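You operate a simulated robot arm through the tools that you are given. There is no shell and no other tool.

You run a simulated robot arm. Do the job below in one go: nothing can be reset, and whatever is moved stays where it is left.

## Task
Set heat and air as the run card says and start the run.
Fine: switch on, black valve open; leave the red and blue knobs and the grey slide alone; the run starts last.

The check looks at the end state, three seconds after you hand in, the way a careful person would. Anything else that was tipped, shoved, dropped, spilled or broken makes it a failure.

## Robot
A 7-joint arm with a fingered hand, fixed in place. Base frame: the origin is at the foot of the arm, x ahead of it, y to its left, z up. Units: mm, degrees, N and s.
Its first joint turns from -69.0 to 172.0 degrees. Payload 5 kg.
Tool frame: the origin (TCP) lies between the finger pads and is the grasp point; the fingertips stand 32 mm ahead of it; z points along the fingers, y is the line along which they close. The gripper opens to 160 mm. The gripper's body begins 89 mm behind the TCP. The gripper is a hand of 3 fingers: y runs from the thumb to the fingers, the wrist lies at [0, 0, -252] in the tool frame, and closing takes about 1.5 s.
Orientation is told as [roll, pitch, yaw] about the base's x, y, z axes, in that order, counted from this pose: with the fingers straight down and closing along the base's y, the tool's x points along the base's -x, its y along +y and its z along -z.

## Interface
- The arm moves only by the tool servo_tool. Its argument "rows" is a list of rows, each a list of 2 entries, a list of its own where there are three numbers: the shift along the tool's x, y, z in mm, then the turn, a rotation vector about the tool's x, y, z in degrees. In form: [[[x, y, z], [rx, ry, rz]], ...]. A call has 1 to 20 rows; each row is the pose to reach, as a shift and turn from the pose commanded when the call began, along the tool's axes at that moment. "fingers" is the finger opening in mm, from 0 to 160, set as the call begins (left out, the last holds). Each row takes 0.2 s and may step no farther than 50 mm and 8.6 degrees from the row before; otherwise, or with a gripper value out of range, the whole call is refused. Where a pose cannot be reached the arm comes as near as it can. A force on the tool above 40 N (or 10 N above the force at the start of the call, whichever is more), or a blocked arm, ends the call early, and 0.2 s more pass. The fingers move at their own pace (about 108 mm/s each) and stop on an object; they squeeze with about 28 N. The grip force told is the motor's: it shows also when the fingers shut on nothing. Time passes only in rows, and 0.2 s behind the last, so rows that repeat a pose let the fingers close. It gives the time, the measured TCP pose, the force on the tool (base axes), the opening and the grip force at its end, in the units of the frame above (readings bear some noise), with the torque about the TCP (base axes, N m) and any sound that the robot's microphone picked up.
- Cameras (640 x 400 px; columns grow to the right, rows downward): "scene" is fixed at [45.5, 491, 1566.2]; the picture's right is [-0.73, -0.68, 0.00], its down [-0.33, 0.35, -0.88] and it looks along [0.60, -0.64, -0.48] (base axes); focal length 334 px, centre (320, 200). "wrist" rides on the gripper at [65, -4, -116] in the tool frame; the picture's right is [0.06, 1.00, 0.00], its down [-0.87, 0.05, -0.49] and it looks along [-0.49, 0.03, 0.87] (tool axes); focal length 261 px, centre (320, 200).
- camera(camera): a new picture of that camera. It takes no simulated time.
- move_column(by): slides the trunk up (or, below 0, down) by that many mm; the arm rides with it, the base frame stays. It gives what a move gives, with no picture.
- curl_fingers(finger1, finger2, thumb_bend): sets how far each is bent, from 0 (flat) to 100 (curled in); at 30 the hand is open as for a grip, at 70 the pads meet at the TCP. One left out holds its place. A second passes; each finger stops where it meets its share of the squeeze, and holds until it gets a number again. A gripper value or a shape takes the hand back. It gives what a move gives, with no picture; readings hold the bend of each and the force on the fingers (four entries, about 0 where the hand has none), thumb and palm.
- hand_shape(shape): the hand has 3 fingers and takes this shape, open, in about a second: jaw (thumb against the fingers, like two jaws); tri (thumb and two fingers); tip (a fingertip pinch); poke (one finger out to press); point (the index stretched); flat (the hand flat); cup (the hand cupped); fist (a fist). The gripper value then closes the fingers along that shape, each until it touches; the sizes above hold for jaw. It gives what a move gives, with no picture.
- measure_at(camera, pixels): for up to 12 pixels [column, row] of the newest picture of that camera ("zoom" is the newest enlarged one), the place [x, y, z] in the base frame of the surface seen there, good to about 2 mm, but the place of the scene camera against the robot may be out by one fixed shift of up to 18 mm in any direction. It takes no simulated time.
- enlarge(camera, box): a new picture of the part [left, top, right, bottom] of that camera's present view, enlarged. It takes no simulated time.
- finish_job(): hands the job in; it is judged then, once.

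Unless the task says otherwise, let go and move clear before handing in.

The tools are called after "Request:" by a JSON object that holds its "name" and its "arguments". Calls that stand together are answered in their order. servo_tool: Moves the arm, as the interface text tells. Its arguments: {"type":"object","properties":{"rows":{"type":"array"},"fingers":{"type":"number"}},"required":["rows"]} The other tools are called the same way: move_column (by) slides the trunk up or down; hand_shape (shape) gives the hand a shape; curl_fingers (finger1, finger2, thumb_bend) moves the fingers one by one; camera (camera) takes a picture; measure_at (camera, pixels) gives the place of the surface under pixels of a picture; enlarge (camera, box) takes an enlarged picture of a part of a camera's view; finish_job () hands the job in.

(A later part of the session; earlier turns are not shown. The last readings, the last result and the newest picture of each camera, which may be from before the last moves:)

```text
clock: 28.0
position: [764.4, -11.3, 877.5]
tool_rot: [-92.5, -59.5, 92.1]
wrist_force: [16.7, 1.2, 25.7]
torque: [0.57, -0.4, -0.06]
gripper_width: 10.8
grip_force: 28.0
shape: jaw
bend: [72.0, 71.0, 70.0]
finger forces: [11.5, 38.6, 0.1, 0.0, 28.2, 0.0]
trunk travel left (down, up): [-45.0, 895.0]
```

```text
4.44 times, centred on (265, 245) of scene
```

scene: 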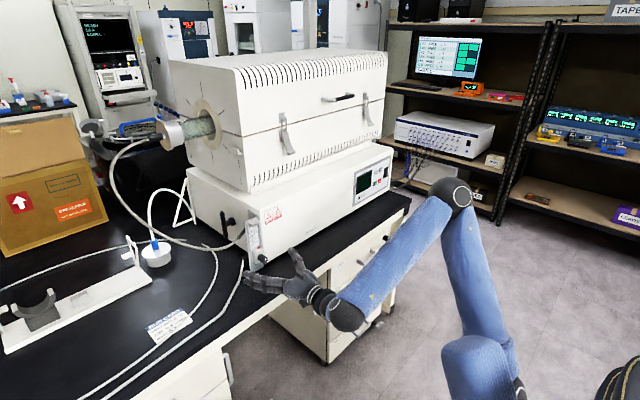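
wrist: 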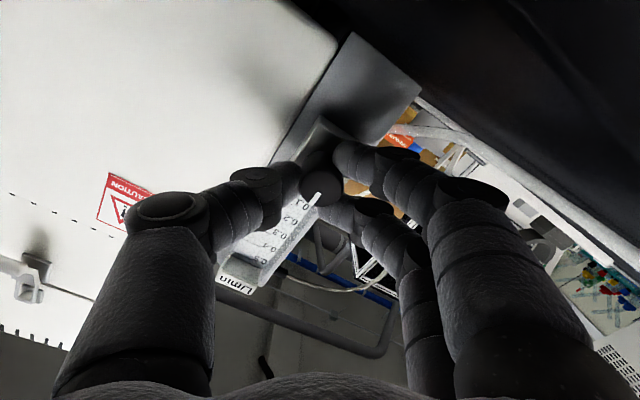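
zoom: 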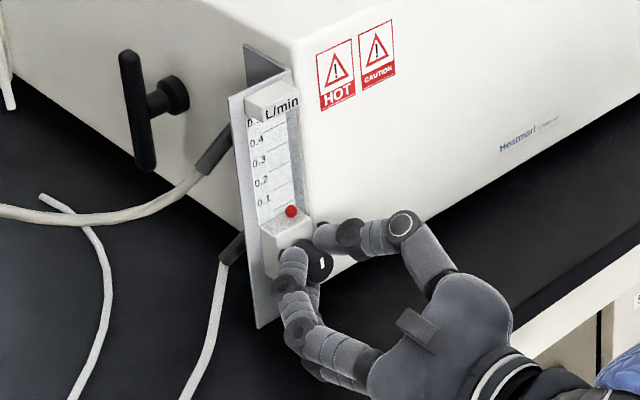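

The mark still points up the scale and the torque rose to 0.57 N·m, so counterclockwise is against a stop. I'll turn clockwise instead.

Request:
{"name": "servo_tool", "arguments": {"rows": [[[0, 0, 0], [0, 0, 6]], [[0, 0, 0], [0, 0, 12]], [[0, 0, 0], [0, 0, 18]], [[0, 0, 0], [0, 0, 24]], [[0, 0, 0], [0, 0, 30]], [[0, 0, 0], [0, 0, 36]], [[0, 0, 0], [0, 0, 42]], [[0, 0, 0], [0, 0, 48]], [[0, 0, 0], [0, 0, 54]], [[0, 0, 0], [0, 0, 60]], [[0, 0, 0], [0, 0, 60]]]}}

Request:
{"name": "camera", "arguments": {"camera": "wrist"}}

Request:
{"name": "enlarge", "arguments": {"camera": "scene", "box": [225, 200, 305, 290]}}

```text
clock: 30.4
position: [765.0, -14.6, 876.4]
tool_rot: [92.3, -60.3, -91.9]
wrist_force: [8.4, -21.1, 20.9]
torque: [-0.01, -0.35, -0.51]
gripper_width: 10.6
grip_force: 27.5
shape: jaw
bend: [71.0, 71.0, 70.0]
finger forces: [14.4, 28.4, 0.1, 0.0, 29.0, 0.0]
trunk travel left (down, up): [-45.0, 895.0]
```

```text
taken
```

wrist: 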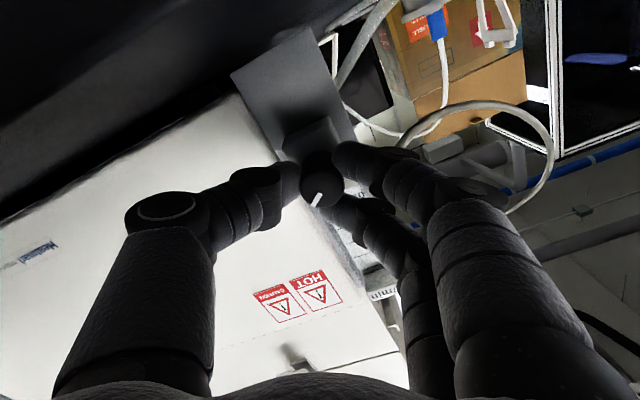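

```text
4.44 times, centred on (265, 245) of scene
```

zoom: 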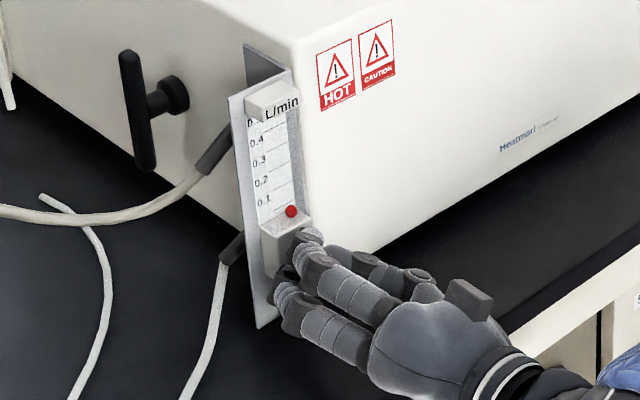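

The mark has turned about 55° clockwise but the float stays at zero, so the black T-valve must still be shut. I'll let go of the knob, back away and go to the T-handle.

Request:
{"name": "servo_tool", "arguments": {"rows": [[[0, 0, 0], [0, 0, 0]], [[0, 0, 0], [0, 0, 0]], [[0, 0, 0], [0, 0, 0]], [[0, 0, -15], [0, 0, 0]], [[0, 0, -35], [0, 0, 0]], [[0, 0, -55], [0, 0, -3]]], "fingers": 70}}

Request:
{"name": "camera", "arguments": {"camera": "wrist"}}

Request:
{"name": "enlarge", "arguments": {"camera": "scene", "box": [225, 200, 305, 290]}}

```text
clock: 31.8
position: [709.2, -13.3, 874.7]
tool_rot: [92.5, -63.4, -92.0]
wrist_force: [0.5, 0.1, -0.3]
torque: [0.02, -0.05, 0.01]
gripper_width: 70.0
grip_force: 0.0
shape: jaw
bend: [73.0, 73.0, 70.0]
finger forces: [0.1, 0.0, 0.1, 0.1, 0.0, 0.0]
trunk travel left (down, up): [-45.0, 895.0]
```

```text
taken
```

wrist: 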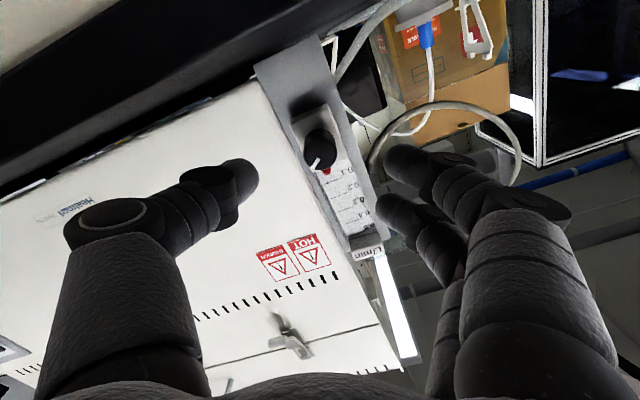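

```text
4.44 times, centred on (265, 245) of scene
```

zoom: 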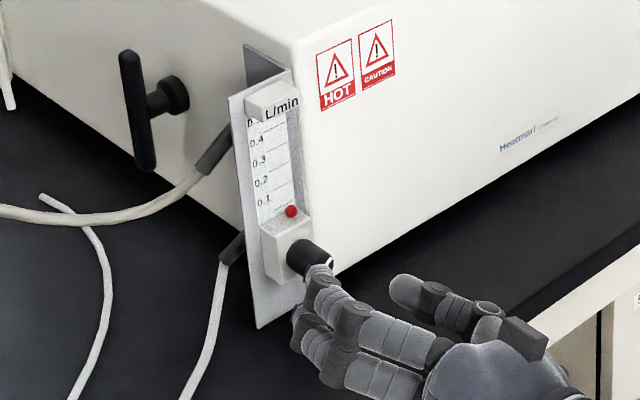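

The knob came away clean, with its mark now at about 2 o'clock. I'll take the poke shape here and see where the finger stands.

Request:
{"name": "hand_shape", "arguments": {"shape": "poke"}}

Request:
{"name": "camera", "arguments": {"camera": "wrist"}}

Request:
{"name": "enlarge", "arguments": {"camera": "scene", "box": [225, 200, 345, 320]}}

```text
clock: 32.7
position: [709.6, -14.0, 874.5]
tool_rot: [92.5, -63.3, -92.1]
wrist_force: [-0.4, 0.4, -0.5]
torque: [0.02, 0.04, 0.02]
gripper_width: 0.0
grip_force: 0.0
shape: poke
bend: [100.0, 100.0, 46.0]
finger forces: [0.1, 0.0, 0.0, 0.1, 0.1, 0.0]
trunk travel left (down, up): [-45.0, 895.0]
```

```text
taken
```

wrist: 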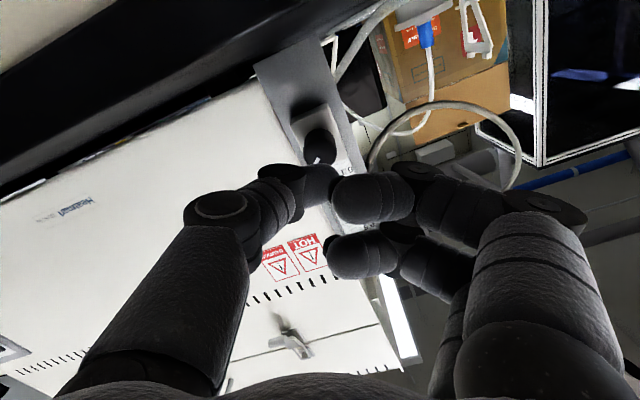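

```text
3.33 times, centred on (285, 260) of scene
```

zoom: 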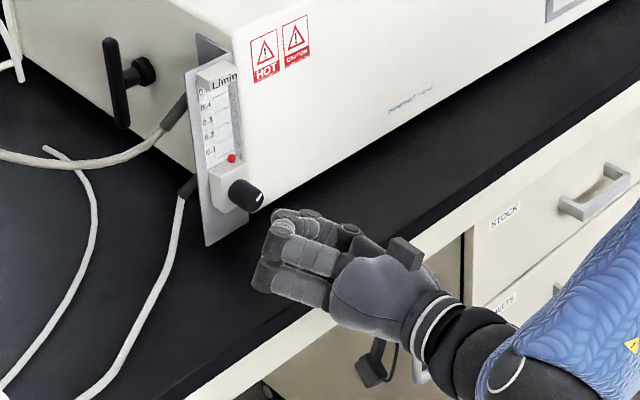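

In the poke shape the fingers curl up and only the thumb is half out. I'll try the point shape instead.

Request:
{"name": "hand_shape", "arguments": {"shape": "point"}}

Request:
{"name": "camera", "arguments": {"camera": "wrist"}}

Request:
{"name": "enlarge", "arguments": {"camera": "scene", "box": [225, 200, 345, 320]}}

```text
clock: 33.6
position: [709.8, -13.2, 874.8]
tool_rot: [92.5, -63.3, -92.1]
wrist_force: [0.0, 0.2, -0.8]
torque: [0.0, 0.01, -0.02]
gripper_width: 0.3
grip_force: 0.1
shape: point
bend: [38.0, 100.0, 42.0]
finger forces: [0.0, 0.0, 0.1, 0.0, 0.1, 0.1]
trunk travel left (down, up): [-45.0, 895.0]
```

```text
taken
```

wrist: 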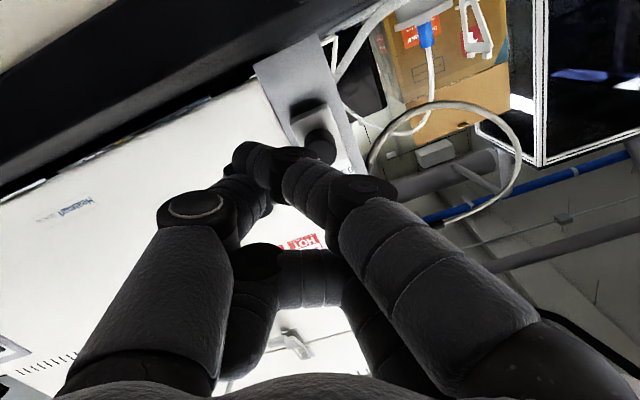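

```text
3.33 times, centred on (285, 260) of scene
```

zoom: 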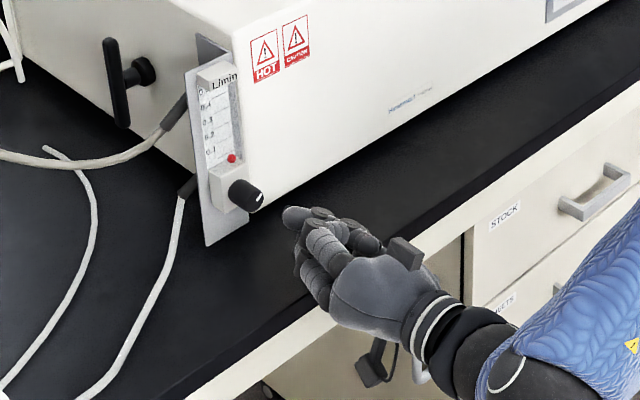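

In the point shape the index leans in and meets the thumb, so it would offer no clean tip. The closed jaw puts all three fingertips on the tool axis, 32 mm ahead of the TCP, so I'll use that as a prod, and raise the trunk to approach the lever from above.

Request:
{"name": "hand_shape", "arguments": {"shape": "jaw"}}

Request:
{"name": "move_column", "arguments": {"by": 350}}

Request:
{"name": "servo_tool", "arguments": {"rows": [[[15, 12, 4], [5.9, 4.3, -1.1]], [[29, 24, 7], [11.8, 8.5, -2.25]], [[44, 37, 11], [17.7, 12.8, -3.4]], [[58, 49, 14], [23.6, 17, -4.5]], [[73, 61, 18], [29.6, 21.3, -5.6]], [[88, 73, 22], [35.5, 25.6, -6.75]], [[102, 86, 25], [41.4, 29.8, -7.9]], [[117, 98, 29], [47.3, 34.1, -9]]], "fingers": 0}}

Request:
{"name": "camera", "arguments": {"camera": "wrist"}}

Request:
{"name": "camera", "arguments": {"camera": "scene"}}

```text
clock: 34.5
position: [709.5, -11.9, 874.2]
tool_rot: [92.3, -63.3, -92.0]
wrist_force: [-0.2, 0.2, -0.3]
torque: [-0.01, -0.02, -0.04]
gripper_width: 159.9
grip_force: 0.0
shape: jaw
bend: [30.0, 30.0, 30.0]
finger forces: [0.0, 0.0, 0.0, 0.0, 0.0, 0.0]
trunk travel left (down, up): [-45.0, 895.0]
```

```text
clock: 37.9
position: [709.7, -13.1, 1223.9]
tool_rot: [92.3, -63.3, -92.2]
wrist_force: [-0.3, -1.2, -0.8]
torque: [-0.03, 0.02, -0.01]
gripper_width: 159.9
grip_force: 0.0
shape: jaw
bend: [30.0, 30.0, 30.0]
finger forces: [0.0, 0.0, 0.1, 0.0, 0.0, 0.1]
trunk travel left (down, up): [-395.0, 545.0]
```

```text
clock: 39.7
position: [738.9, 127.4, 1164.8]
tool_rot: [-0.3, -44.9, -39.9]
wrist_force: [-0.4, 0.6, -0.2]
torque: [-0.05, 0.02, -0.03]
gripper_width: 0.1
grip_force: 27.9
shape: jaw
bend: [65.0, 65.0, 67.0]
finger forces: [0.0, 0.0, 0.0, 0.1, 0.0, 0.0]
trunk travel left (down, up): [-395.0, 545.0]
```

```text
taken
```

wrist: 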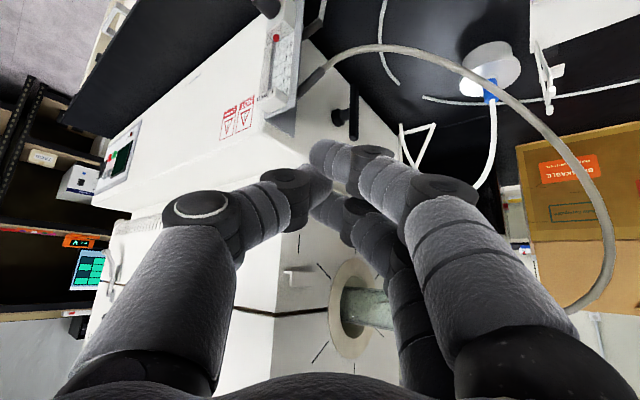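

```text
taken
```

scene: 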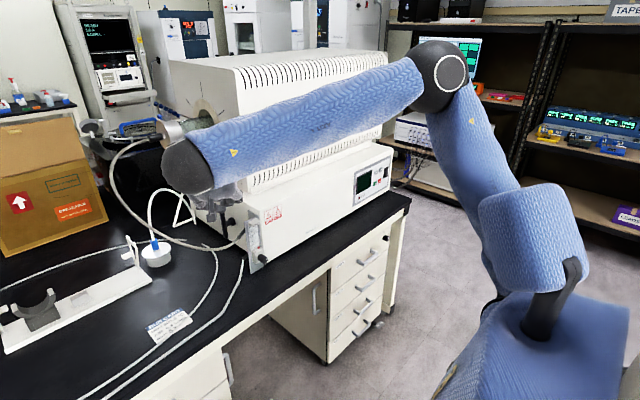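

The prod hand sits exactly where asked, and the lever shows at (352,115) beside the beak of fingers. I'll advance along the tool axis and check before touching.

Request:
{"name": "servo_tool", "arguments": {"rows": [[[-4, 6, 40], [0, 0, 0]], [[-8, 12, 80], [0, 0, 0]], [[-12, 18, 120], [0, 0, 0]], [[-15, 22, 160], [0, 0, 0]], [[-18, 26, 200], [0, 0, 0]], [[-20, 29, 235], [0, 0, 0]]]}}

Request:
{"name": "camera", "arguments": {"camera": "wrist"}}

Request:
{"name": "enlarge", "arguments": {"camera": "scene", "box": [170, 150, 290, 270]}}

```text
clock: 41.1
position: [895.4, 35.5, 1012.6]
tool_rot: [-0.2, -44.9, -40.0]
wrist_force: [0.4, -0.2, -0.5]
torque: [-0.02, -0.02, 0.02]
gripper_width: 0.0
grip_force: 27.9
shape: jaw
bend: [65.0, 65.0, 67.0]
finger forces: [0.0, 0.1, 0.0, 0.0, 0.1, 0.0]
trunk travel left (down, up): [-395.0, 545.0]
```

```text
taken
```

wrist: 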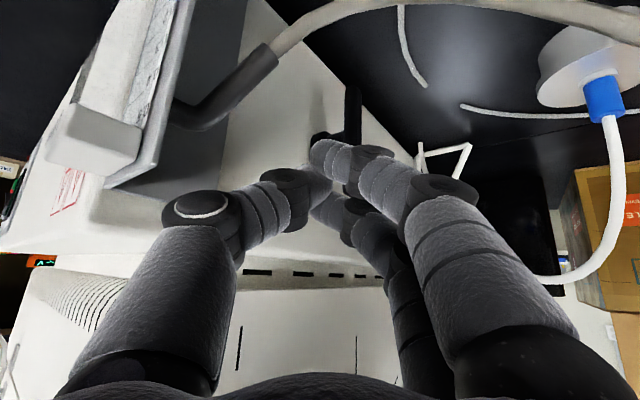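

```text
3.33 times, centred on (230, 210) of scene
```

zoom: 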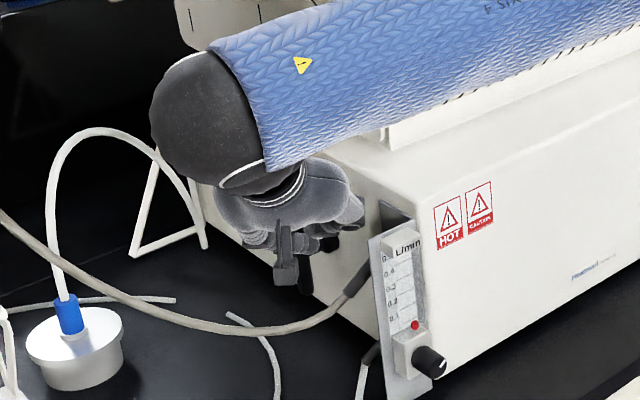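

The fingertips (330,155) are close before the lever (352,110), and the hose is clear below. I'll measure both before the push.

Request:
{"name": "measure_at", "arguments": {"camera": "wrist", "pixels": [[353, 92], [353, 110], [353, 130], [345, 110], [320, 135], [318, 150], [330, 150], [320, 200], [270, 60], [340, 15], [355, 138], [360, 100]]}}

Request:
{"name": "enlarge", "arguments": {"camera": "wrist", "box": [280, 70, 400, 220]}}

```text
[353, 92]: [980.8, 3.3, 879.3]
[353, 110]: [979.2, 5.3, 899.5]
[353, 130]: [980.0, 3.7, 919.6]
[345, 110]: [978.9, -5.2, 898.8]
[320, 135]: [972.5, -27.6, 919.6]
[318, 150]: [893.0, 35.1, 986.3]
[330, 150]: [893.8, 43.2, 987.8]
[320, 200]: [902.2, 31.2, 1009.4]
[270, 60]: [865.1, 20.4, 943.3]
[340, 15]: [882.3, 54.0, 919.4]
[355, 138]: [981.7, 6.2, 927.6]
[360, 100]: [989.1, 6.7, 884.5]
```

```text
2.67 times, centred on (340, 145) of wrist
```

zoom: 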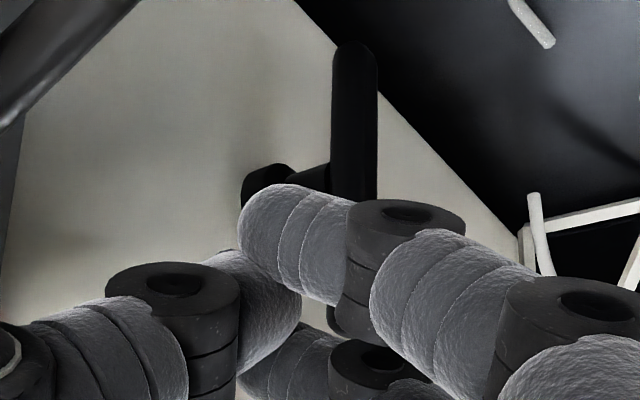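

The lever's near face is at x≈980 and y from -5 to 6. I'll bring the fingertips to the upper part of the lever and push it gently away (+x).

Request:
{"name": "servo_tool", "arguments": {"rows": [[[-2, 2, 17], [0, 0, 0]], [[-4, 4, 34], [0, 0, 0]], [[-4.8, 5, 50], [0, 0, 0]], [[-11, 11.5, 55], [0, 0, 0]], [[-17, 18, 59.5], [0, 0, 0]], [[-23, 24.4, 64], [0, 0, 0]], [[-29.4, 30.8, 69], [0, 0, 0]]]}}

Request:
{"name": "camera", "arguments": {"camera": "wrist"}}

Request:
{"name": "enlarge", "arguments": {"camera": "scene", "box": [170, 150, 290, 270]}}

```text
clock: 42.5
position: [952.2, 14.2, 983.7]
tool_rot: [-0.4, -44.8, -39.7]
wrist_force: [-27.7, 4.0, 5.7]
torque: [-0.08, -0.06, -0.38]
gripper_width: 0.1
grip_force: 27.0
shape: jaw
bend: [65.0, 70.0, 67.0]
finger forces: [0.0, 0.0, 0.1, 0.1, 0.1, 0.0]
trunk travel left (down, up): [-395.0, 545.0]
stopped in row 6: the force on the tool passed its limit at 42 N (the readings are from after the stop); the commanded pose is now the measured one
```

```text
taken
```

wrist: 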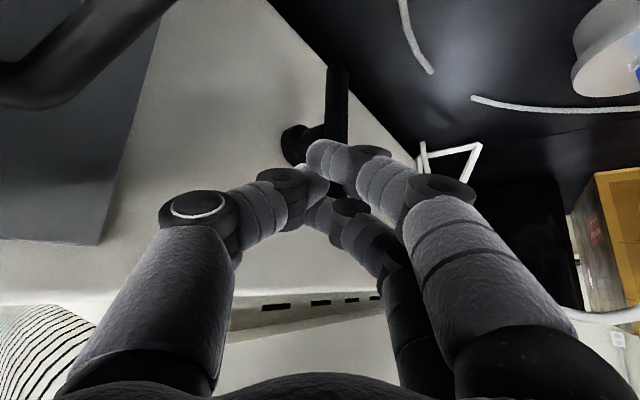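

```text
3.33 times, centred on (230, 210) of scene
```

zoom: 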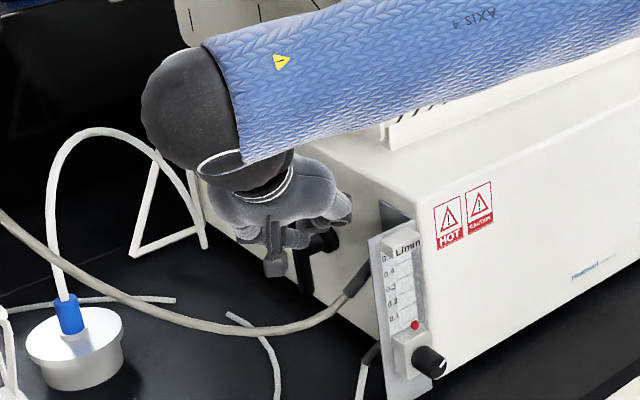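

The lever did not give at 42 N, and the picture shows it still upright, so it has a stop that way. I'll go over its top and push the upper end back toward the robot (−x).

Request:
{"name": "servo_tool", "arguments": {"rows": [[[7.5, -5.3, -13], [0, 0, 0]], [[-9, -3, -32], [0, 0, 0]], [[-25.6, -1.4, -50.8], [0, 0, 0]], [[-45, 16, -31], [0, 0, 0]], [[-65.5, 32.7, -10.9], [0, 0, 0]], [[-65.5, 32.7, -10.9], [0, 0, 0]]]}}

Request:
{"name": "camera", "arguments": {"camera": "wrist"}}

Request:
{"name": "enlarge", "arguments": {"camera": "scene", "box": [170, 150, 290, 270]}}

```text
clock: 43.9
position: [1007.1, 14.7, 1034.4]
tool_rot: [-0.4, -44.8, -39.7]
wrist_force: [0.2, 0.5, 0.1]
torque: [-0.03, -0.02, 0.02]
gripper_width: 0.0
grip_force: 27.7
shape: jaw
bend: [65.0, 68.0, 67.0]
finger forces: [0.0, 0.1, 0.0, 0.0, 0.0, 0.1]
trunk travel left (down, up): [-395.0, 545.0]
```

```text
taken
```

wrist: 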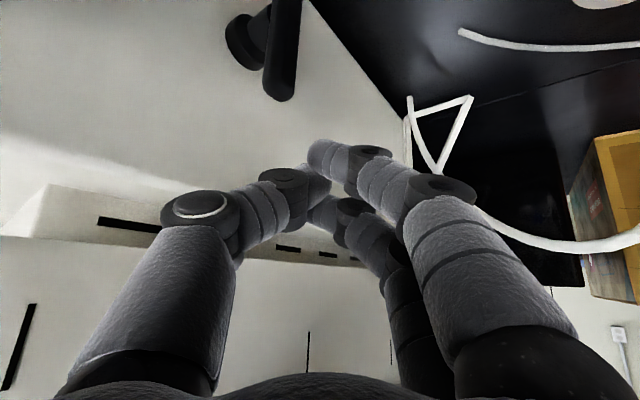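

```text
3.33 times, centred on (230, 210) of scene
```

zoom: 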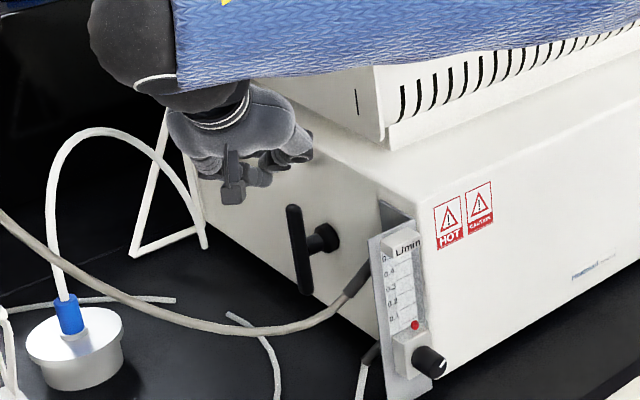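

The hand passed over the top, and the whole lever shows in the scene zoom at (298,250), still upright. I'll measure it from here.

Request:
{"name": "measure_at", "arguments": {"camera": "wrist", "pixels": [[280, 90], [280, 60], [285, 30], [270, 85], [290, 85], [248, 42], [255, 25], [335, 150], [315, 145], [280, 97]]}}

Request:
{"name": "measure_at", "arguments": {"camera": "zoom", "pixels": [[293, 212], [296, 230], [300, 260], [305, 288], [326, 237], [312, 243]]}}

```text
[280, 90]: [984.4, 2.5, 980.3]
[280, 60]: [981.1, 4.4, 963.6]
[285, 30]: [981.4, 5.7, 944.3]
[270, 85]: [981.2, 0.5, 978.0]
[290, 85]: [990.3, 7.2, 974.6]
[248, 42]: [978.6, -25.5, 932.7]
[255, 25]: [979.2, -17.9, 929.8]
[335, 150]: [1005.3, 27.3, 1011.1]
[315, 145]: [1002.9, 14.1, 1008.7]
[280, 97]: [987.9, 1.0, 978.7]
```

```text
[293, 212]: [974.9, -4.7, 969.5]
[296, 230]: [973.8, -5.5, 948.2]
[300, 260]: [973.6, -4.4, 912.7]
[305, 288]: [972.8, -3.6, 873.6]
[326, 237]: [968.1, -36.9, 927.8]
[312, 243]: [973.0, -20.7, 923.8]
```

The lever spans z 876–980 with its centre at about (986,0,928). I'll lower the fingertips behind its top end and pull it toward −x.

Request:
{"name": "servo_tool", "arguments": {"rows": [[[17, 0, 17], [0, 0, 0]], [[33.2, 0, 33.2], [0, 0, 0]], [[38, -6, 28], [0, 0, 0]], [[43.5, -12.2, 22.9], [0, 0, 0]], [[47, -17, 18.5], [0, 0, 0]], [[50.9, -21.9, 14.1], [0, 0, 0]], [[50.9, -21.9, 14.1], [0, 0, 0]]]}}

Request:
{"name": "camera", "arguments": {"camera": "wrist"}}

Request:
{"name": "enlarge", "arguments": {"camera": "scene", "box": [170, 150, 290, 270]}}

```text
clock: 45.5
position: [970.8, 13.7, 988.3]
tool_rot: [-0.5, -44.7, -39.6]
wrist_force: [1.1, 1.1, 0.3]
torque: [0.06, -0.02, 0.0]
gripper_width: 0.0
grip_force: 28.5
shape: jaw
bend: [65.0, 68.0, 67.0]
finger forces: [0.1, 0.1, 0.0, 0.1, 0.0, 0.1]
trunk travel left (down, up): [-395.0, 545.0]
```

```text
taken
```

wrist: 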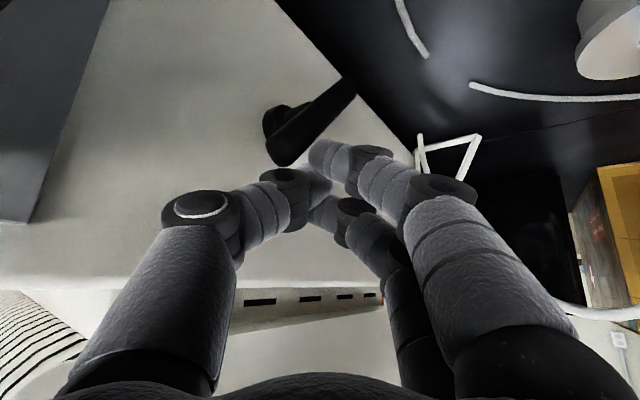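

```text
3.33 times, centred on (230, 210) of scene
```

zoom: 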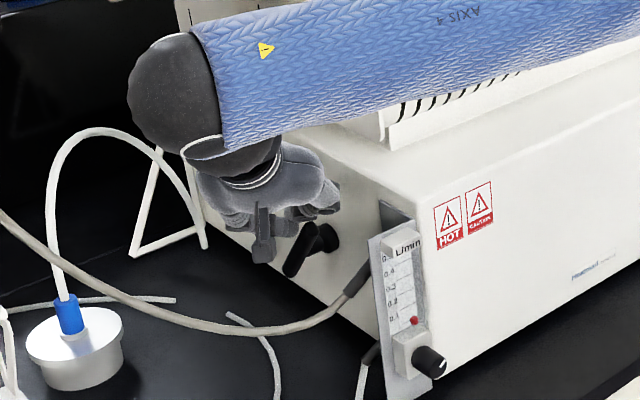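

The lever is turning freely this way, now about 50° over. I'll follow it around and then down to its stop.

Request:
{"name": "servo_tool", "arguments": {"rows": [[[6, -4.5, -3], [0, 0, 0]], [[11.4, -8.9, -5.8], [0, 0, 0]], [[17.5, -12.5, -5.6], [0, 0, 0]], [[23.8, -16, -5.4], [0, 0, 0]], [[29, -18, -4], [0, 0, 0]], [[34.7, -20.4, -2.1], [0, 0, 0]], [[38, -21, 0.5], [0, 0, 0]], [[42.1, -21.7, 3.1], [0, 0, 0]]]}}

Request:
{"name": "camera", "arguments": {"camera": "wrist"}}

Request:
{"name": "enlarge", "arguments": {"camera": "scene", "box": [170, 150, 290, 270]}}

```text
clock: 47.3
position: [935.5, 14.9, 962.0]
tool_rot: [-0.2, -45.0, -39.8]
wrist_force: [3.2, 10.6, 26.8]
torque: [-0.09, -0.37, 0.21]
gripper_width: 0.1
grip_force: 27.9
shape: jaw
bend: [66.0, 68.0, 68.0]
finger forces: [24.0, 0.1, 0.1, 0.1, 0.0, 0.0]
trunk travel left (down, up): [-395.0, 545.0]
```

```text
taken
```

wrist: 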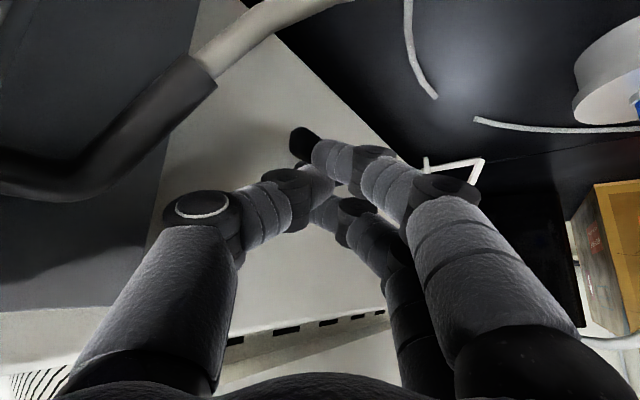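

```text
3.33 times, centred on (230, 210) of scene
```

zoom: 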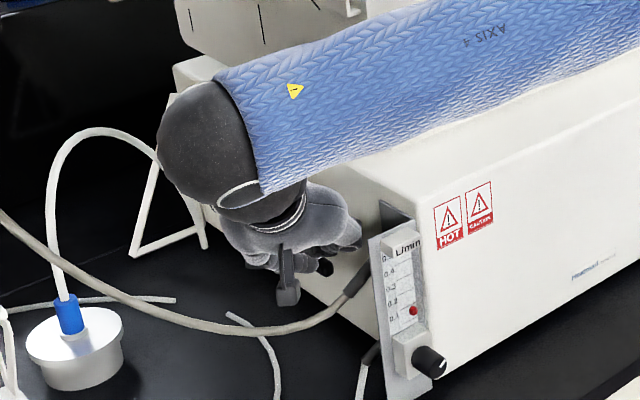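

The red float has risen to about 0.1, so the valve is opening, and a 27 N load shows the lever at its stop. I'll lift off and look.

Request:
{"name": "servo_tool", "arguments": {"rows": [[[-14, 0, -14], [0, 0, 0]], [[-28, 0, -28], [0, 0, 0]], [[-42, 0, -42], [0, 0, 0]], [[-42, 0, -80], [0, 0, 0]], [[-42, 0, -120], [0, 0, 0]], [[-42, 0, -160], [0, 0, 0]]]}}

Request:
{"name": "camera", "arguments": {"camera": "wrist"}}

Request:
{"name": "enlarge", "arguments": {"camera": "scene", "box": [210, 190, 280, 270]}}

```text
clock: 48.7
position: [872.7, 68.4, 1100.8]
tool_rot: [-0.4, -44.8, -39.8]
wrist_force: [0.0, -0.1, -0.1]
torque: [-0.01, 0.01, 0.01]
gripper_width: 0.0
grip_force: 28.2
shape: jaw
bend: [66.0, 68.0, 67.0]
finger forces: [0.0, 0.2, 0.0, 0.1, 0.0, 0.1]
trunk travel left (down, up): [-395.0, 545.0]
```

```text
taken
```

wrist: 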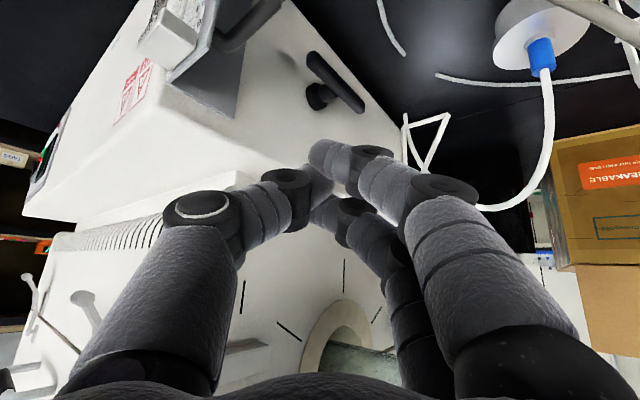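

```text
5.00 times, centred on (245, 230) of scene
```

zoom: 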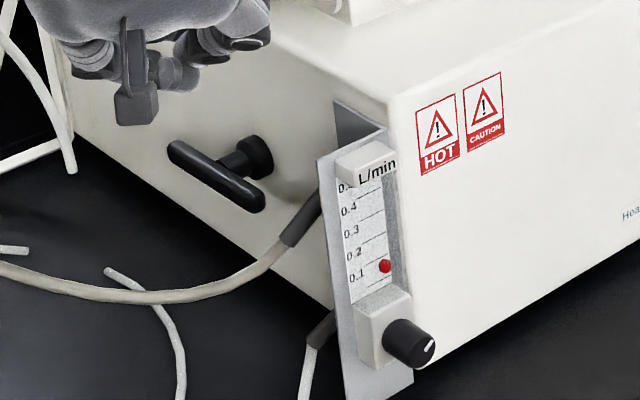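

The lever lies level now and the float stands just above 0.1. I'll check the lever's ends.

Request:
{"name": "measure_at", "arguments": {"camera": "zoom", "pixels": [[175, 152], [190, 163], [215, 180], [240, 196], [258, 204], [385, 266], [375, 190], [372, 235], [373, 257], [360, 282]]}}

Request:
{"name": "measure_at", "arguments": {"camera": "wrist", "pixels": [[312, 60], [325, 72], [340, 87], [355, 102]]}}

Request:
{"name": "enlarge", "arguments": {"camera": "scene", "box": [245, 205, 285, 265]}}

```text
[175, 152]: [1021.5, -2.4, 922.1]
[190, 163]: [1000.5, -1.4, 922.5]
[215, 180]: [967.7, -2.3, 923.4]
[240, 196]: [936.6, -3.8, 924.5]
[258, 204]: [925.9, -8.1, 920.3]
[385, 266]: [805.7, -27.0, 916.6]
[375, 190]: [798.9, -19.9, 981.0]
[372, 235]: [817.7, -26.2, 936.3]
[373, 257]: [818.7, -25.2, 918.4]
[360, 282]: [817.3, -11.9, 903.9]
```

```text
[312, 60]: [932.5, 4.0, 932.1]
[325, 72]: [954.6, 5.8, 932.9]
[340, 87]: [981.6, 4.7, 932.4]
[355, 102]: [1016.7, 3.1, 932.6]
```

```text
6.67 times, centred on (265, 235) of scene
```

zoom: 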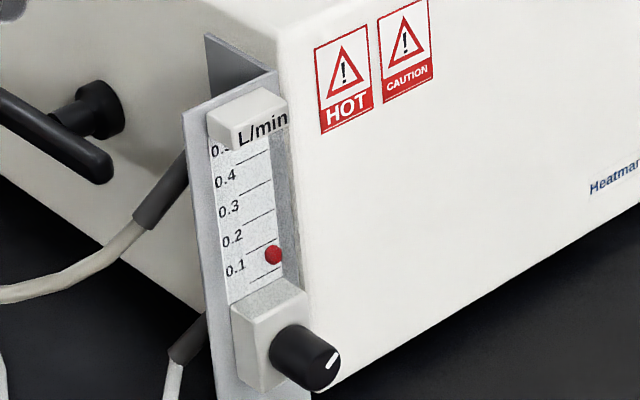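

The lever is exactly level (z≈932 at both ends), so the valve is fully open, and the float reads about 0.1. I'll go back to the knob: retreat, level the hand and lower the trunk.

Request:
{"name": "servo_tool", "arguments": {"rows": [[[13, -10, -36], [0, 0, 0]], [[27, -20, -72], [0, 0, 0]], [[40, -31, -108], [0, 0, 0]], [[54, -41, -145], [0, 0, 0]]]}}

Request:
{"name": "servo_tool", "arguments": {"rows": [[[-11, -15, 1], [-4.7, -5.4, -2]], [[-23, -31, 2], [-9.5, -10.8, -3.9]], [[-35, -46, 3], [-14.2, -16.2, -5.9]], [[-46, -61, 5], [-18.9, -21.5, -7.8]], [[-58, -77, 6], [-23.7, -26.9, -9.8]], [[-69, -92, 7], [-28.4, -32.3, -11.8]], [[-81, -107, 8], [-33.2, -37.7, -13.7]], [[-92.4, -122.7, 9], [-37.9, -43.1, -15.7]]], "fingers": 70}}

```text
clock: 49.7
position: [738.1, 130.0, 1167.2]
tool_rot: [-0.4, -44.8, -39.7]
wrist_force: [-0.2, 0.0, 0.5]
torque: [0.0, 0.01, -0.01]
gripper_width: 0.0
grip_force: 28.5
shape: jaw
bend: [66.0, 68.0, 67.0]
finger forces: [0.1, 0.0, 0.1, 0.0, 0.0, 0.0]
trunk travel left (down, up): [-395.0, 545.0]
```

```text
clock: 51.5
position: [715.4, -13.6, 1224.3]
tool_rot: [-4.4, -89.7, 4.7]
wrist_force: [0.3, 0.0, 0.3]
torque: [0.02, -0.02, 0.01]
gripper_width: 69.8
grip_force: 0.1
shape: jaw
bend: [73.0, 73.0, 70.0]
finger forces: [0.1, 0.1, 0.0, 0.0, 0.0, 0.0]
trunk travel left (down, up): [-395.0, 545.0]
```

The hand is level again at (715,-14,1224). I'll turn it 50° back about its axis and lower the trunk to knob height.

Request:
{"name": "servo_tool", "arguments": {"rows": [[[0, 0, 0], [0, 0, -7.5]], [[0, 0, 0], [0, 0, -15]], [[0, 0, 0], [0, 0, -22.5]], [[0, 0, 0], [0, 0, -30]], [[0, 0, 0], [0, 0, -37.5]], [[0, 0, 0], [0, 0, -45]], [[0, 0, 0], [0, 0, -50]]]}}

Request:
{"name": "move_column", "arguments": {"by": -350}}

Request:
{"name": "camera", "arguments": {"camera": "wrist"}}

Request:
{"name": "enlarge", "arguments": {"camera": "scene", "box": [225, 200, 305, 290]}}

```text
clock: 53.1
position: [717.7, -13.1, 1225.2]
tool_rot: [-89.4, -39.8, 89.7]
wrist_force: [-0.2, 0.7, -0.5]
torque: [-0.02, 0.02, 0.02]
gripper_width: 70.1
grip_force: 0.2
shape: jaw
bend: [73.0, 73.0, 70.0]
finger forces: [0.0, 0.1, 0.0, 0.1, 0.0, 0.1]
trunk travel left (down, up): [-395.0, 545.0]
```

```text
clock: 56.5
position: [716.4, -11.9, 876.0]
tool_rot: [-89.5, -40.0, 89.7]
wrist_force: [0.5, 0.0, 0.1]
torque: [0.0, 0.0, -0.01]
gripper_width: 70.1
grip_force: 0.1
shape: jaw
bend: [73.0, 73.0, 70.0]
finger forces: [0.0, 0.0, 0.1, 0.0, 0.1, 0.1]
trunk travel left (down, up): [-45.0, 895.0]
```

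```text
taken
```

wrist: 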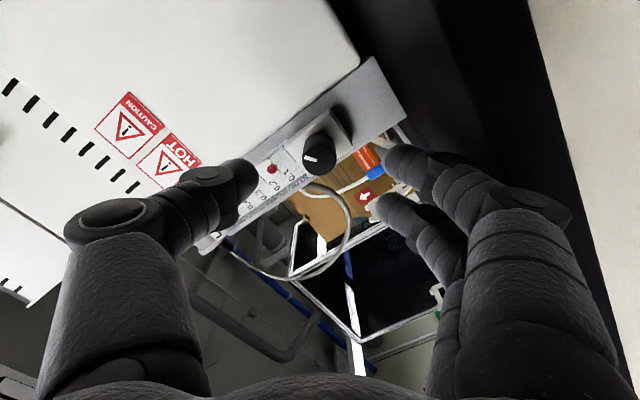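

```text
4.44 times, centred on (265, 245) of scene
```

zoom: 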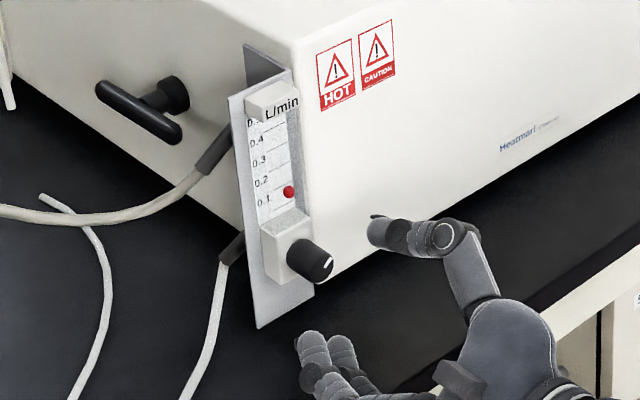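

The hand faces the knob at the turned angle, with thumb and fingers on either side. I'll move in and close.

Request:
{"name": "servo_tool", "arguments": {"rows": [[[1, 0, 12], [0, 0, 0]], [[2, 0, 24], [0, 0, 0]], [[2, 0, 36], [0, 0, 0]], [[2, 0, 48], [0, 0, 0]], [[2, 0, 48], [0, 0, 0]]]}}

Request:
{"name": "servo_tool", "arguments": {"rows": [[[0, 0, 0], [0, 0, 0]], [[0, 0, 0], [0, 0, 0]], [[0, 0, 0], [0, 0, 0]], [[0, 0, 0], [0, 0, 0]], [[0, 0, 0], [0, 0, 0]]], "fingers": 12}}

Request:
{"name": "camera", "arguments": {"camera": "wrist"}}

Request:
{"name": "enlarge", "arguments": {"camera": "scene", "box": [225, 200, 305, 290]}}

```text
clock: 57.7
position: [765.3, -14.7, 873.7]
tool_rot: [-89.4, -39.9, 89.8]
wrist_force: [-0.3, 0.2, 2.2]
torque: [0.09, 0.1, -0.01]
gripper_width: 69.5
grip_force: 0.0
shape: jaw
bend: [73.0, 73.0, 70.0]
finger forces: [2.5, 0.0, 0.1, 0.0, 0.1, 0.1]
trunk travel left (down, up): [-45.0, 895.0]
```

```text
clock: 58.9
position: [764.3, -15.2, 874.1]
tool_rot: [-89.4, -39.9, 89.8]
wrist_force: [4.7, -4.9, 2.4]
torque: [-0.01, -0.07, -0.06]
gripper_width: 10.9
grip_force: 27.9
shape: jaw
bend: [71.0, 72.0, 70.0]
finger forces: [9.5, 13.0, 0.1, 0.1, 27.0, 0.1]
trunk travel left (down, up): [-45.0, 895.0]
```

```text
taken
```

wrist: 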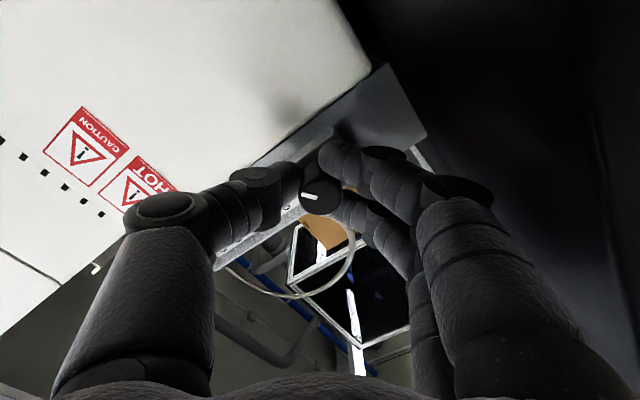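

```text
4.44 times, centred on (265, 245) of scene
```

zoom: 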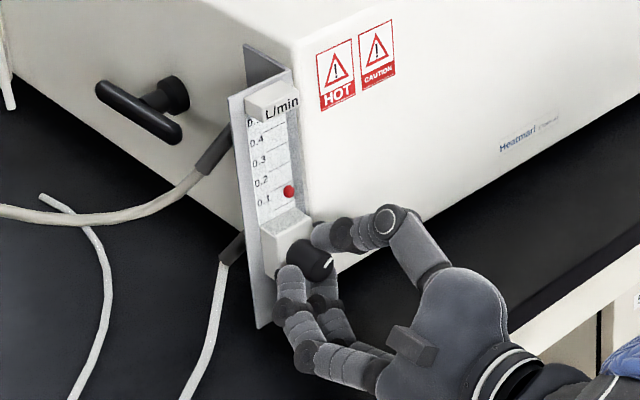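

The grip is on. I'll turn clockwise 85° and watch the float.

Request:
{"name": "servo_tool", "arguments": {"rows": [[[0, 0, 0], [0, 0, 6]], [[0, 0, 0], [0, 0, 12]], [[0, 0, 0], [0, 0, 18]], [[0, 0, 0], [0, 0, 24]], [[0, 0, 0], [0, 0, 30]], [[0, 0, 0], [0, 0, 36]], [[0, 0, 0], [0, 0, 42]], [[0, 0, 0], [0, 0, 48]], [[0, 0, 0], [0, 0, 54]], [[0, 0, 0], [0, 0, 60]], [[0, 0, 0], [0, 0, 66]], [[0, 0, 0], [0, 0, 72]], [[0, 0, 0], [0, 0, 78]], [[0, 0, 0], [0, 0, 85]], [[0, 0, 0], [0, 0, 85]]]}}

Request:
{"name": "camera", "arguments": {"camera": "wrist"}}

Request:
{"name": "enlarge", "arguments": {"camera": "scene", "box": [245, 205, 285, 265]}}

```text
clock: 62.1
position: [764.9, -13.4, 872.1]
tool_rot: [89.1, -55.1, -89.1]
wrist_force: [1.0, 20.0, -19.1]
torque: [-0.04, 0.29, 0.56]
gripper_width: 10.5
grip_force: 28.1
shape: jaw
bend: [71.0, 71.0, 70.0]
finger forces: [26.2, 13.3, 0.0, 0.1, 23.9, 0.0]
trunk travel left (down, up): [-45.0, 895.0]
```

```text
taken
```

wrist: 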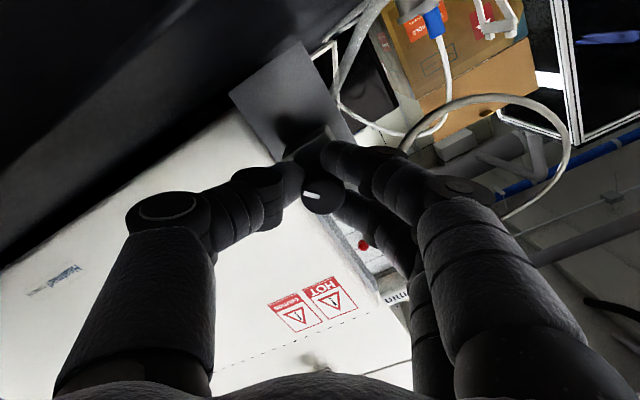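

```text
6.67 times, centred on (265, 235) of scene
```

zoom: 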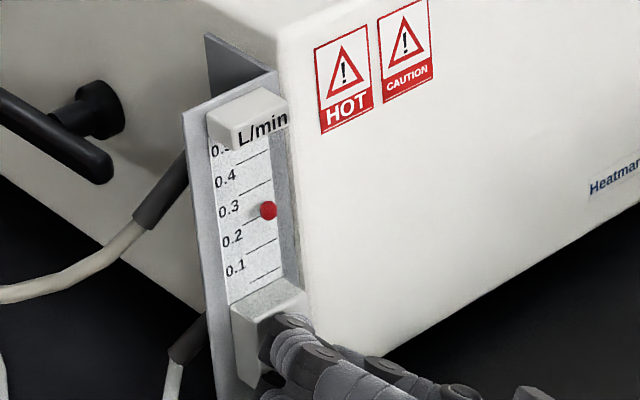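

The float has climbed to about 0.24. I'll measure its height against the scale lines.

Request:
{"name": "measure_at", "arguments": {"camera": "zoom", "pixels": [[268, 211], [255, 158], [255, 189], [252, 221], [262, 245], [262, 277], [264, 208], [270, 215]]}}

Request:
{"name": "enlarge", "arguments": {"camera": "scene", "box": [250, 215, 270, 250]}}

Request:
{"name": "measure_at", "arguments": {"camera": "wrist", "pixels": [[363, 244]]}}

```text
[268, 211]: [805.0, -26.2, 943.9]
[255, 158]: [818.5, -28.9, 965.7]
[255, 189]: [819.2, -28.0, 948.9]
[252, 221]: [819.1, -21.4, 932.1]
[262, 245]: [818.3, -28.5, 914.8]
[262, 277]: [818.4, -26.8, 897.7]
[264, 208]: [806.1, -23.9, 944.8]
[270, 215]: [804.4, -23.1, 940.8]
```

```text
11.43 times, centred on (260, 232) of scene
```

zoom: 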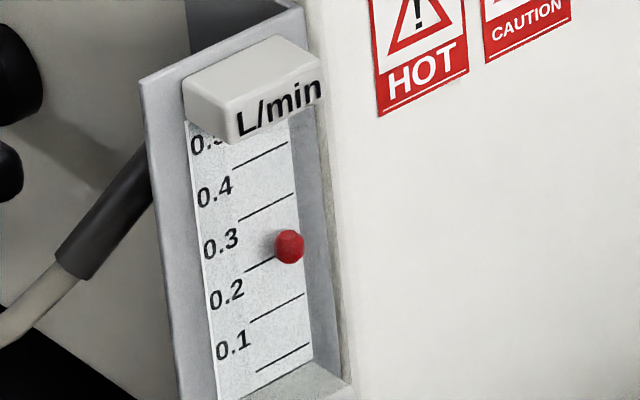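

```text
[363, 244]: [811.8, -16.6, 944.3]
```

By the measured lines (z 897.7 = 0, then about 17 mm per 0.1), the 0.3 line is at z≈949, and the float was at 899.9 when shut. I'll measure the ball's middle in this finer zoom.

Request:
{"name": "measure_at", "arguments": {"camera": "zoom", "pixels": [[289, 247], [285, 243], [293, 251], [289, 234], [289, 260], [270, 153], [270, 205], [258, 264], [275, 309], [282, 358]]}}

```text
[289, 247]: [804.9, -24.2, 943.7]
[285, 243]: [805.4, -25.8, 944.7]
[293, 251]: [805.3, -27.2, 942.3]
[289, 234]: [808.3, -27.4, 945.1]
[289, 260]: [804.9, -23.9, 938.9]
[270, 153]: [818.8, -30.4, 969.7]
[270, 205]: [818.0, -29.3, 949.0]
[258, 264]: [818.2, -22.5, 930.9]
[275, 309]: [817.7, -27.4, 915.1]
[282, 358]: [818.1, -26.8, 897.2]
```

The ball's middle is at about 0.257, and the rate is about 3.2° per mm of rise, so it needs about 23° more. I'll turn on by that.

Request:
{"name": "servo_tool", "arguments": {"rows": [[[0, 0, 0], [0, 0, 5]], [[0, 0, 0], [0, 0, 10]], [[0, 0, 0], [0, 0, 15]], [[0, 0, 0], [0, 0, 19]], [[0, 0, 0], [0, 0, 22]], [[0, 0, 0], [0, 0, 22]]]}}

Request:
{"name": "enlarge", "arguments": {"camera": "scene", "box": [250, 215, 270, 250]}}

Request:
{"name": "measure_at", "arguments": {"camera": "zoom", "pixels": [[287, 225], [287, 222], [289, 228], [285, 220]]}}

```text
clock: 63.6
position: [764.5, -11.1, 871.8]
tool_rot: [89.4, -33.1, -89.4]
wrist_force: [7.6, 18.1, -7.5]
torque: [-0.04, 0.09, 0.43]
gripper_width: 10.6
grip_force: 27.7
shape: jaw
bend: [71.0, 71.0, 70.0]
finger forces: [24.9, 15.0, 0.0, 0.1, 24.0, 0.0]
trunk travel left (down, up): [-45.0, 895.0]
stopped in row 6: the force on the tool passed its limit at 40 N (the readings are from after the stop); the commanded pose is now the measured one
```

```text
11.43 times, centred on (260, 232) of scene
```

zoom: 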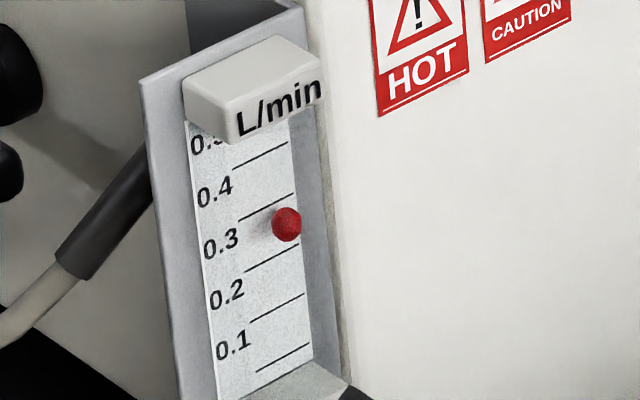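

```text
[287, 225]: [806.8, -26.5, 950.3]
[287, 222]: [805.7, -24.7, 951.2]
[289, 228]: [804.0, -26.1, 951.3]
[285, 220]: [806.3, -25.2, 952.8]
```

The ball now measures z≈951, a rise of 51 mm, which is 0.30. I'll let go, back off and check that it stays.

Request:
{"name": "servo_tool", "arguments": {"rows": [[[0, 0, 0], [0, 0, 0]], [[0, 0, 0], [0, 0, 0]], [[0, 0, 0], [0, 0, 0]], [[0, 0, -15], [0, 0, 0]], [[0, 0, -35], [0, 0, 0]], [[0, 0, -55], [0, 0, 0]]], "fingers": 70}}

Request:
{"name": "enlarge", "arguments": {"camera": "scene", "box": [250, 215, 270, 250]}}

Request:
{"name": "measure_at", "arguments": {"camera": "zoom", "pixels": [[287, 225], [287, 222], [289, 228], [285, 220]]}}

Request:
{"name": "camera", "arguments": {"camera": "wrist"}}

Request:
{"name": "enlarge", "arguments": {"camera": "wrist", "box": [260, 120, 400, 260]}}

```text
clock: 65.0
position: [717.9, -18.3, 883.8]
tool_rot: [89.1, -33.2, -89.0]
wrist_force: [-0.1, 0.4, 0.0]
torque: [0.02, -0.03, 0.0]
gripper_width: 69.4
grip_force: 0.1
shape: jaw
bend: [73.0, 73.0, 70.0]
finger forces: [0.0, 0.0, 0.1, 0.0, 0.1, 0.0]
out of reach, approached as far as the arm can: row 6
trunk travel left (down, up): [-45.0, 895.0]
```

```text
11.43 times, centred on (260, 232) of scene
```

zoom: 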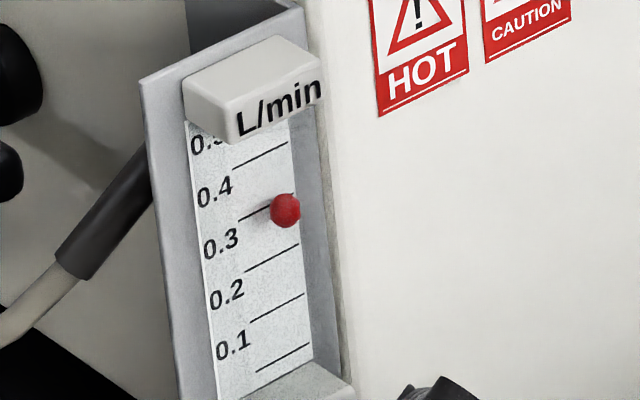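

```text
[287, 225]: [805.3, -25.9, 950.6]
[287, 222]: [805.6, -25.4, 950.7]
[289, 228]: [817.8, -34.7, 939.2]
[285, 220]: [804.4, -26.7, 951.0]
```

```text
taken
```

wrist: 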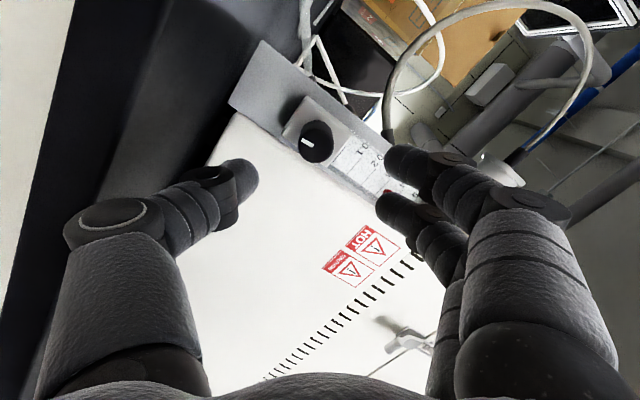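

```text
2.86 times, centred on (330, 190) of wrist
```

zoom: 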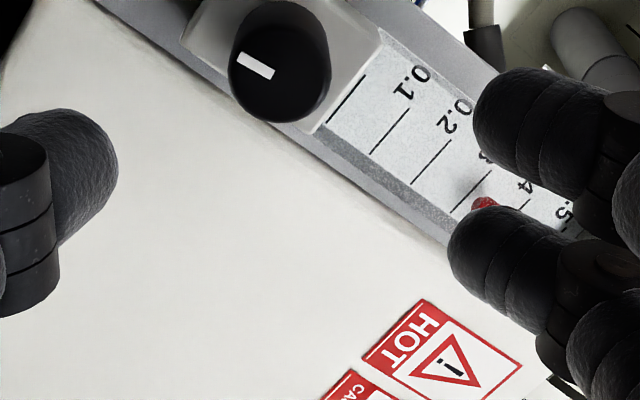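

After release the ball sits higher, at about (285,210), so it had still been rising or the fingers dragged the knob. I'll measure it again.

Request:
{"name": "enlarge", "arguments": {"camera": "scene", "box": [250, 215, 270, 250]}}

Request:
{"name": "measure_at", "arguments": {"camera": "zoom", "pixels": [[285, 210], [285, 207], [287, 213], [282, 205], [285, 215], [260, 208], [265, 256], [275, 309], [282, 358], [255, 157]]}}

```text
11.43 times, centred on (260, 232) of scene
```

zoom: 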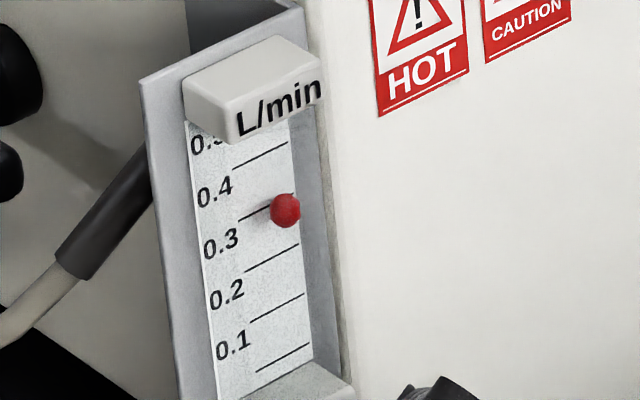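

```text
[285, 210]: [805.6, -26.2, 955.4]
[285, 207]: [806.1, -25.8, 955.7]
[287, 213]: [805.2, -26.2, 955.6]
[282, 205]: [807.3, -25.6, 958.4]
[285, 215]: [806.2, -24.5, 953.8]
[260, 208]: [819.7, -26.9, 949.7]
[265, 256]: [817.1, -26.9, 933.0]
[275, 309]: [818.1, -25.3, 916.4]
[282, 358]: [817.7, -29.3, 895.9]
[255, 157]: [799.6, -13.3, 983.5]
```

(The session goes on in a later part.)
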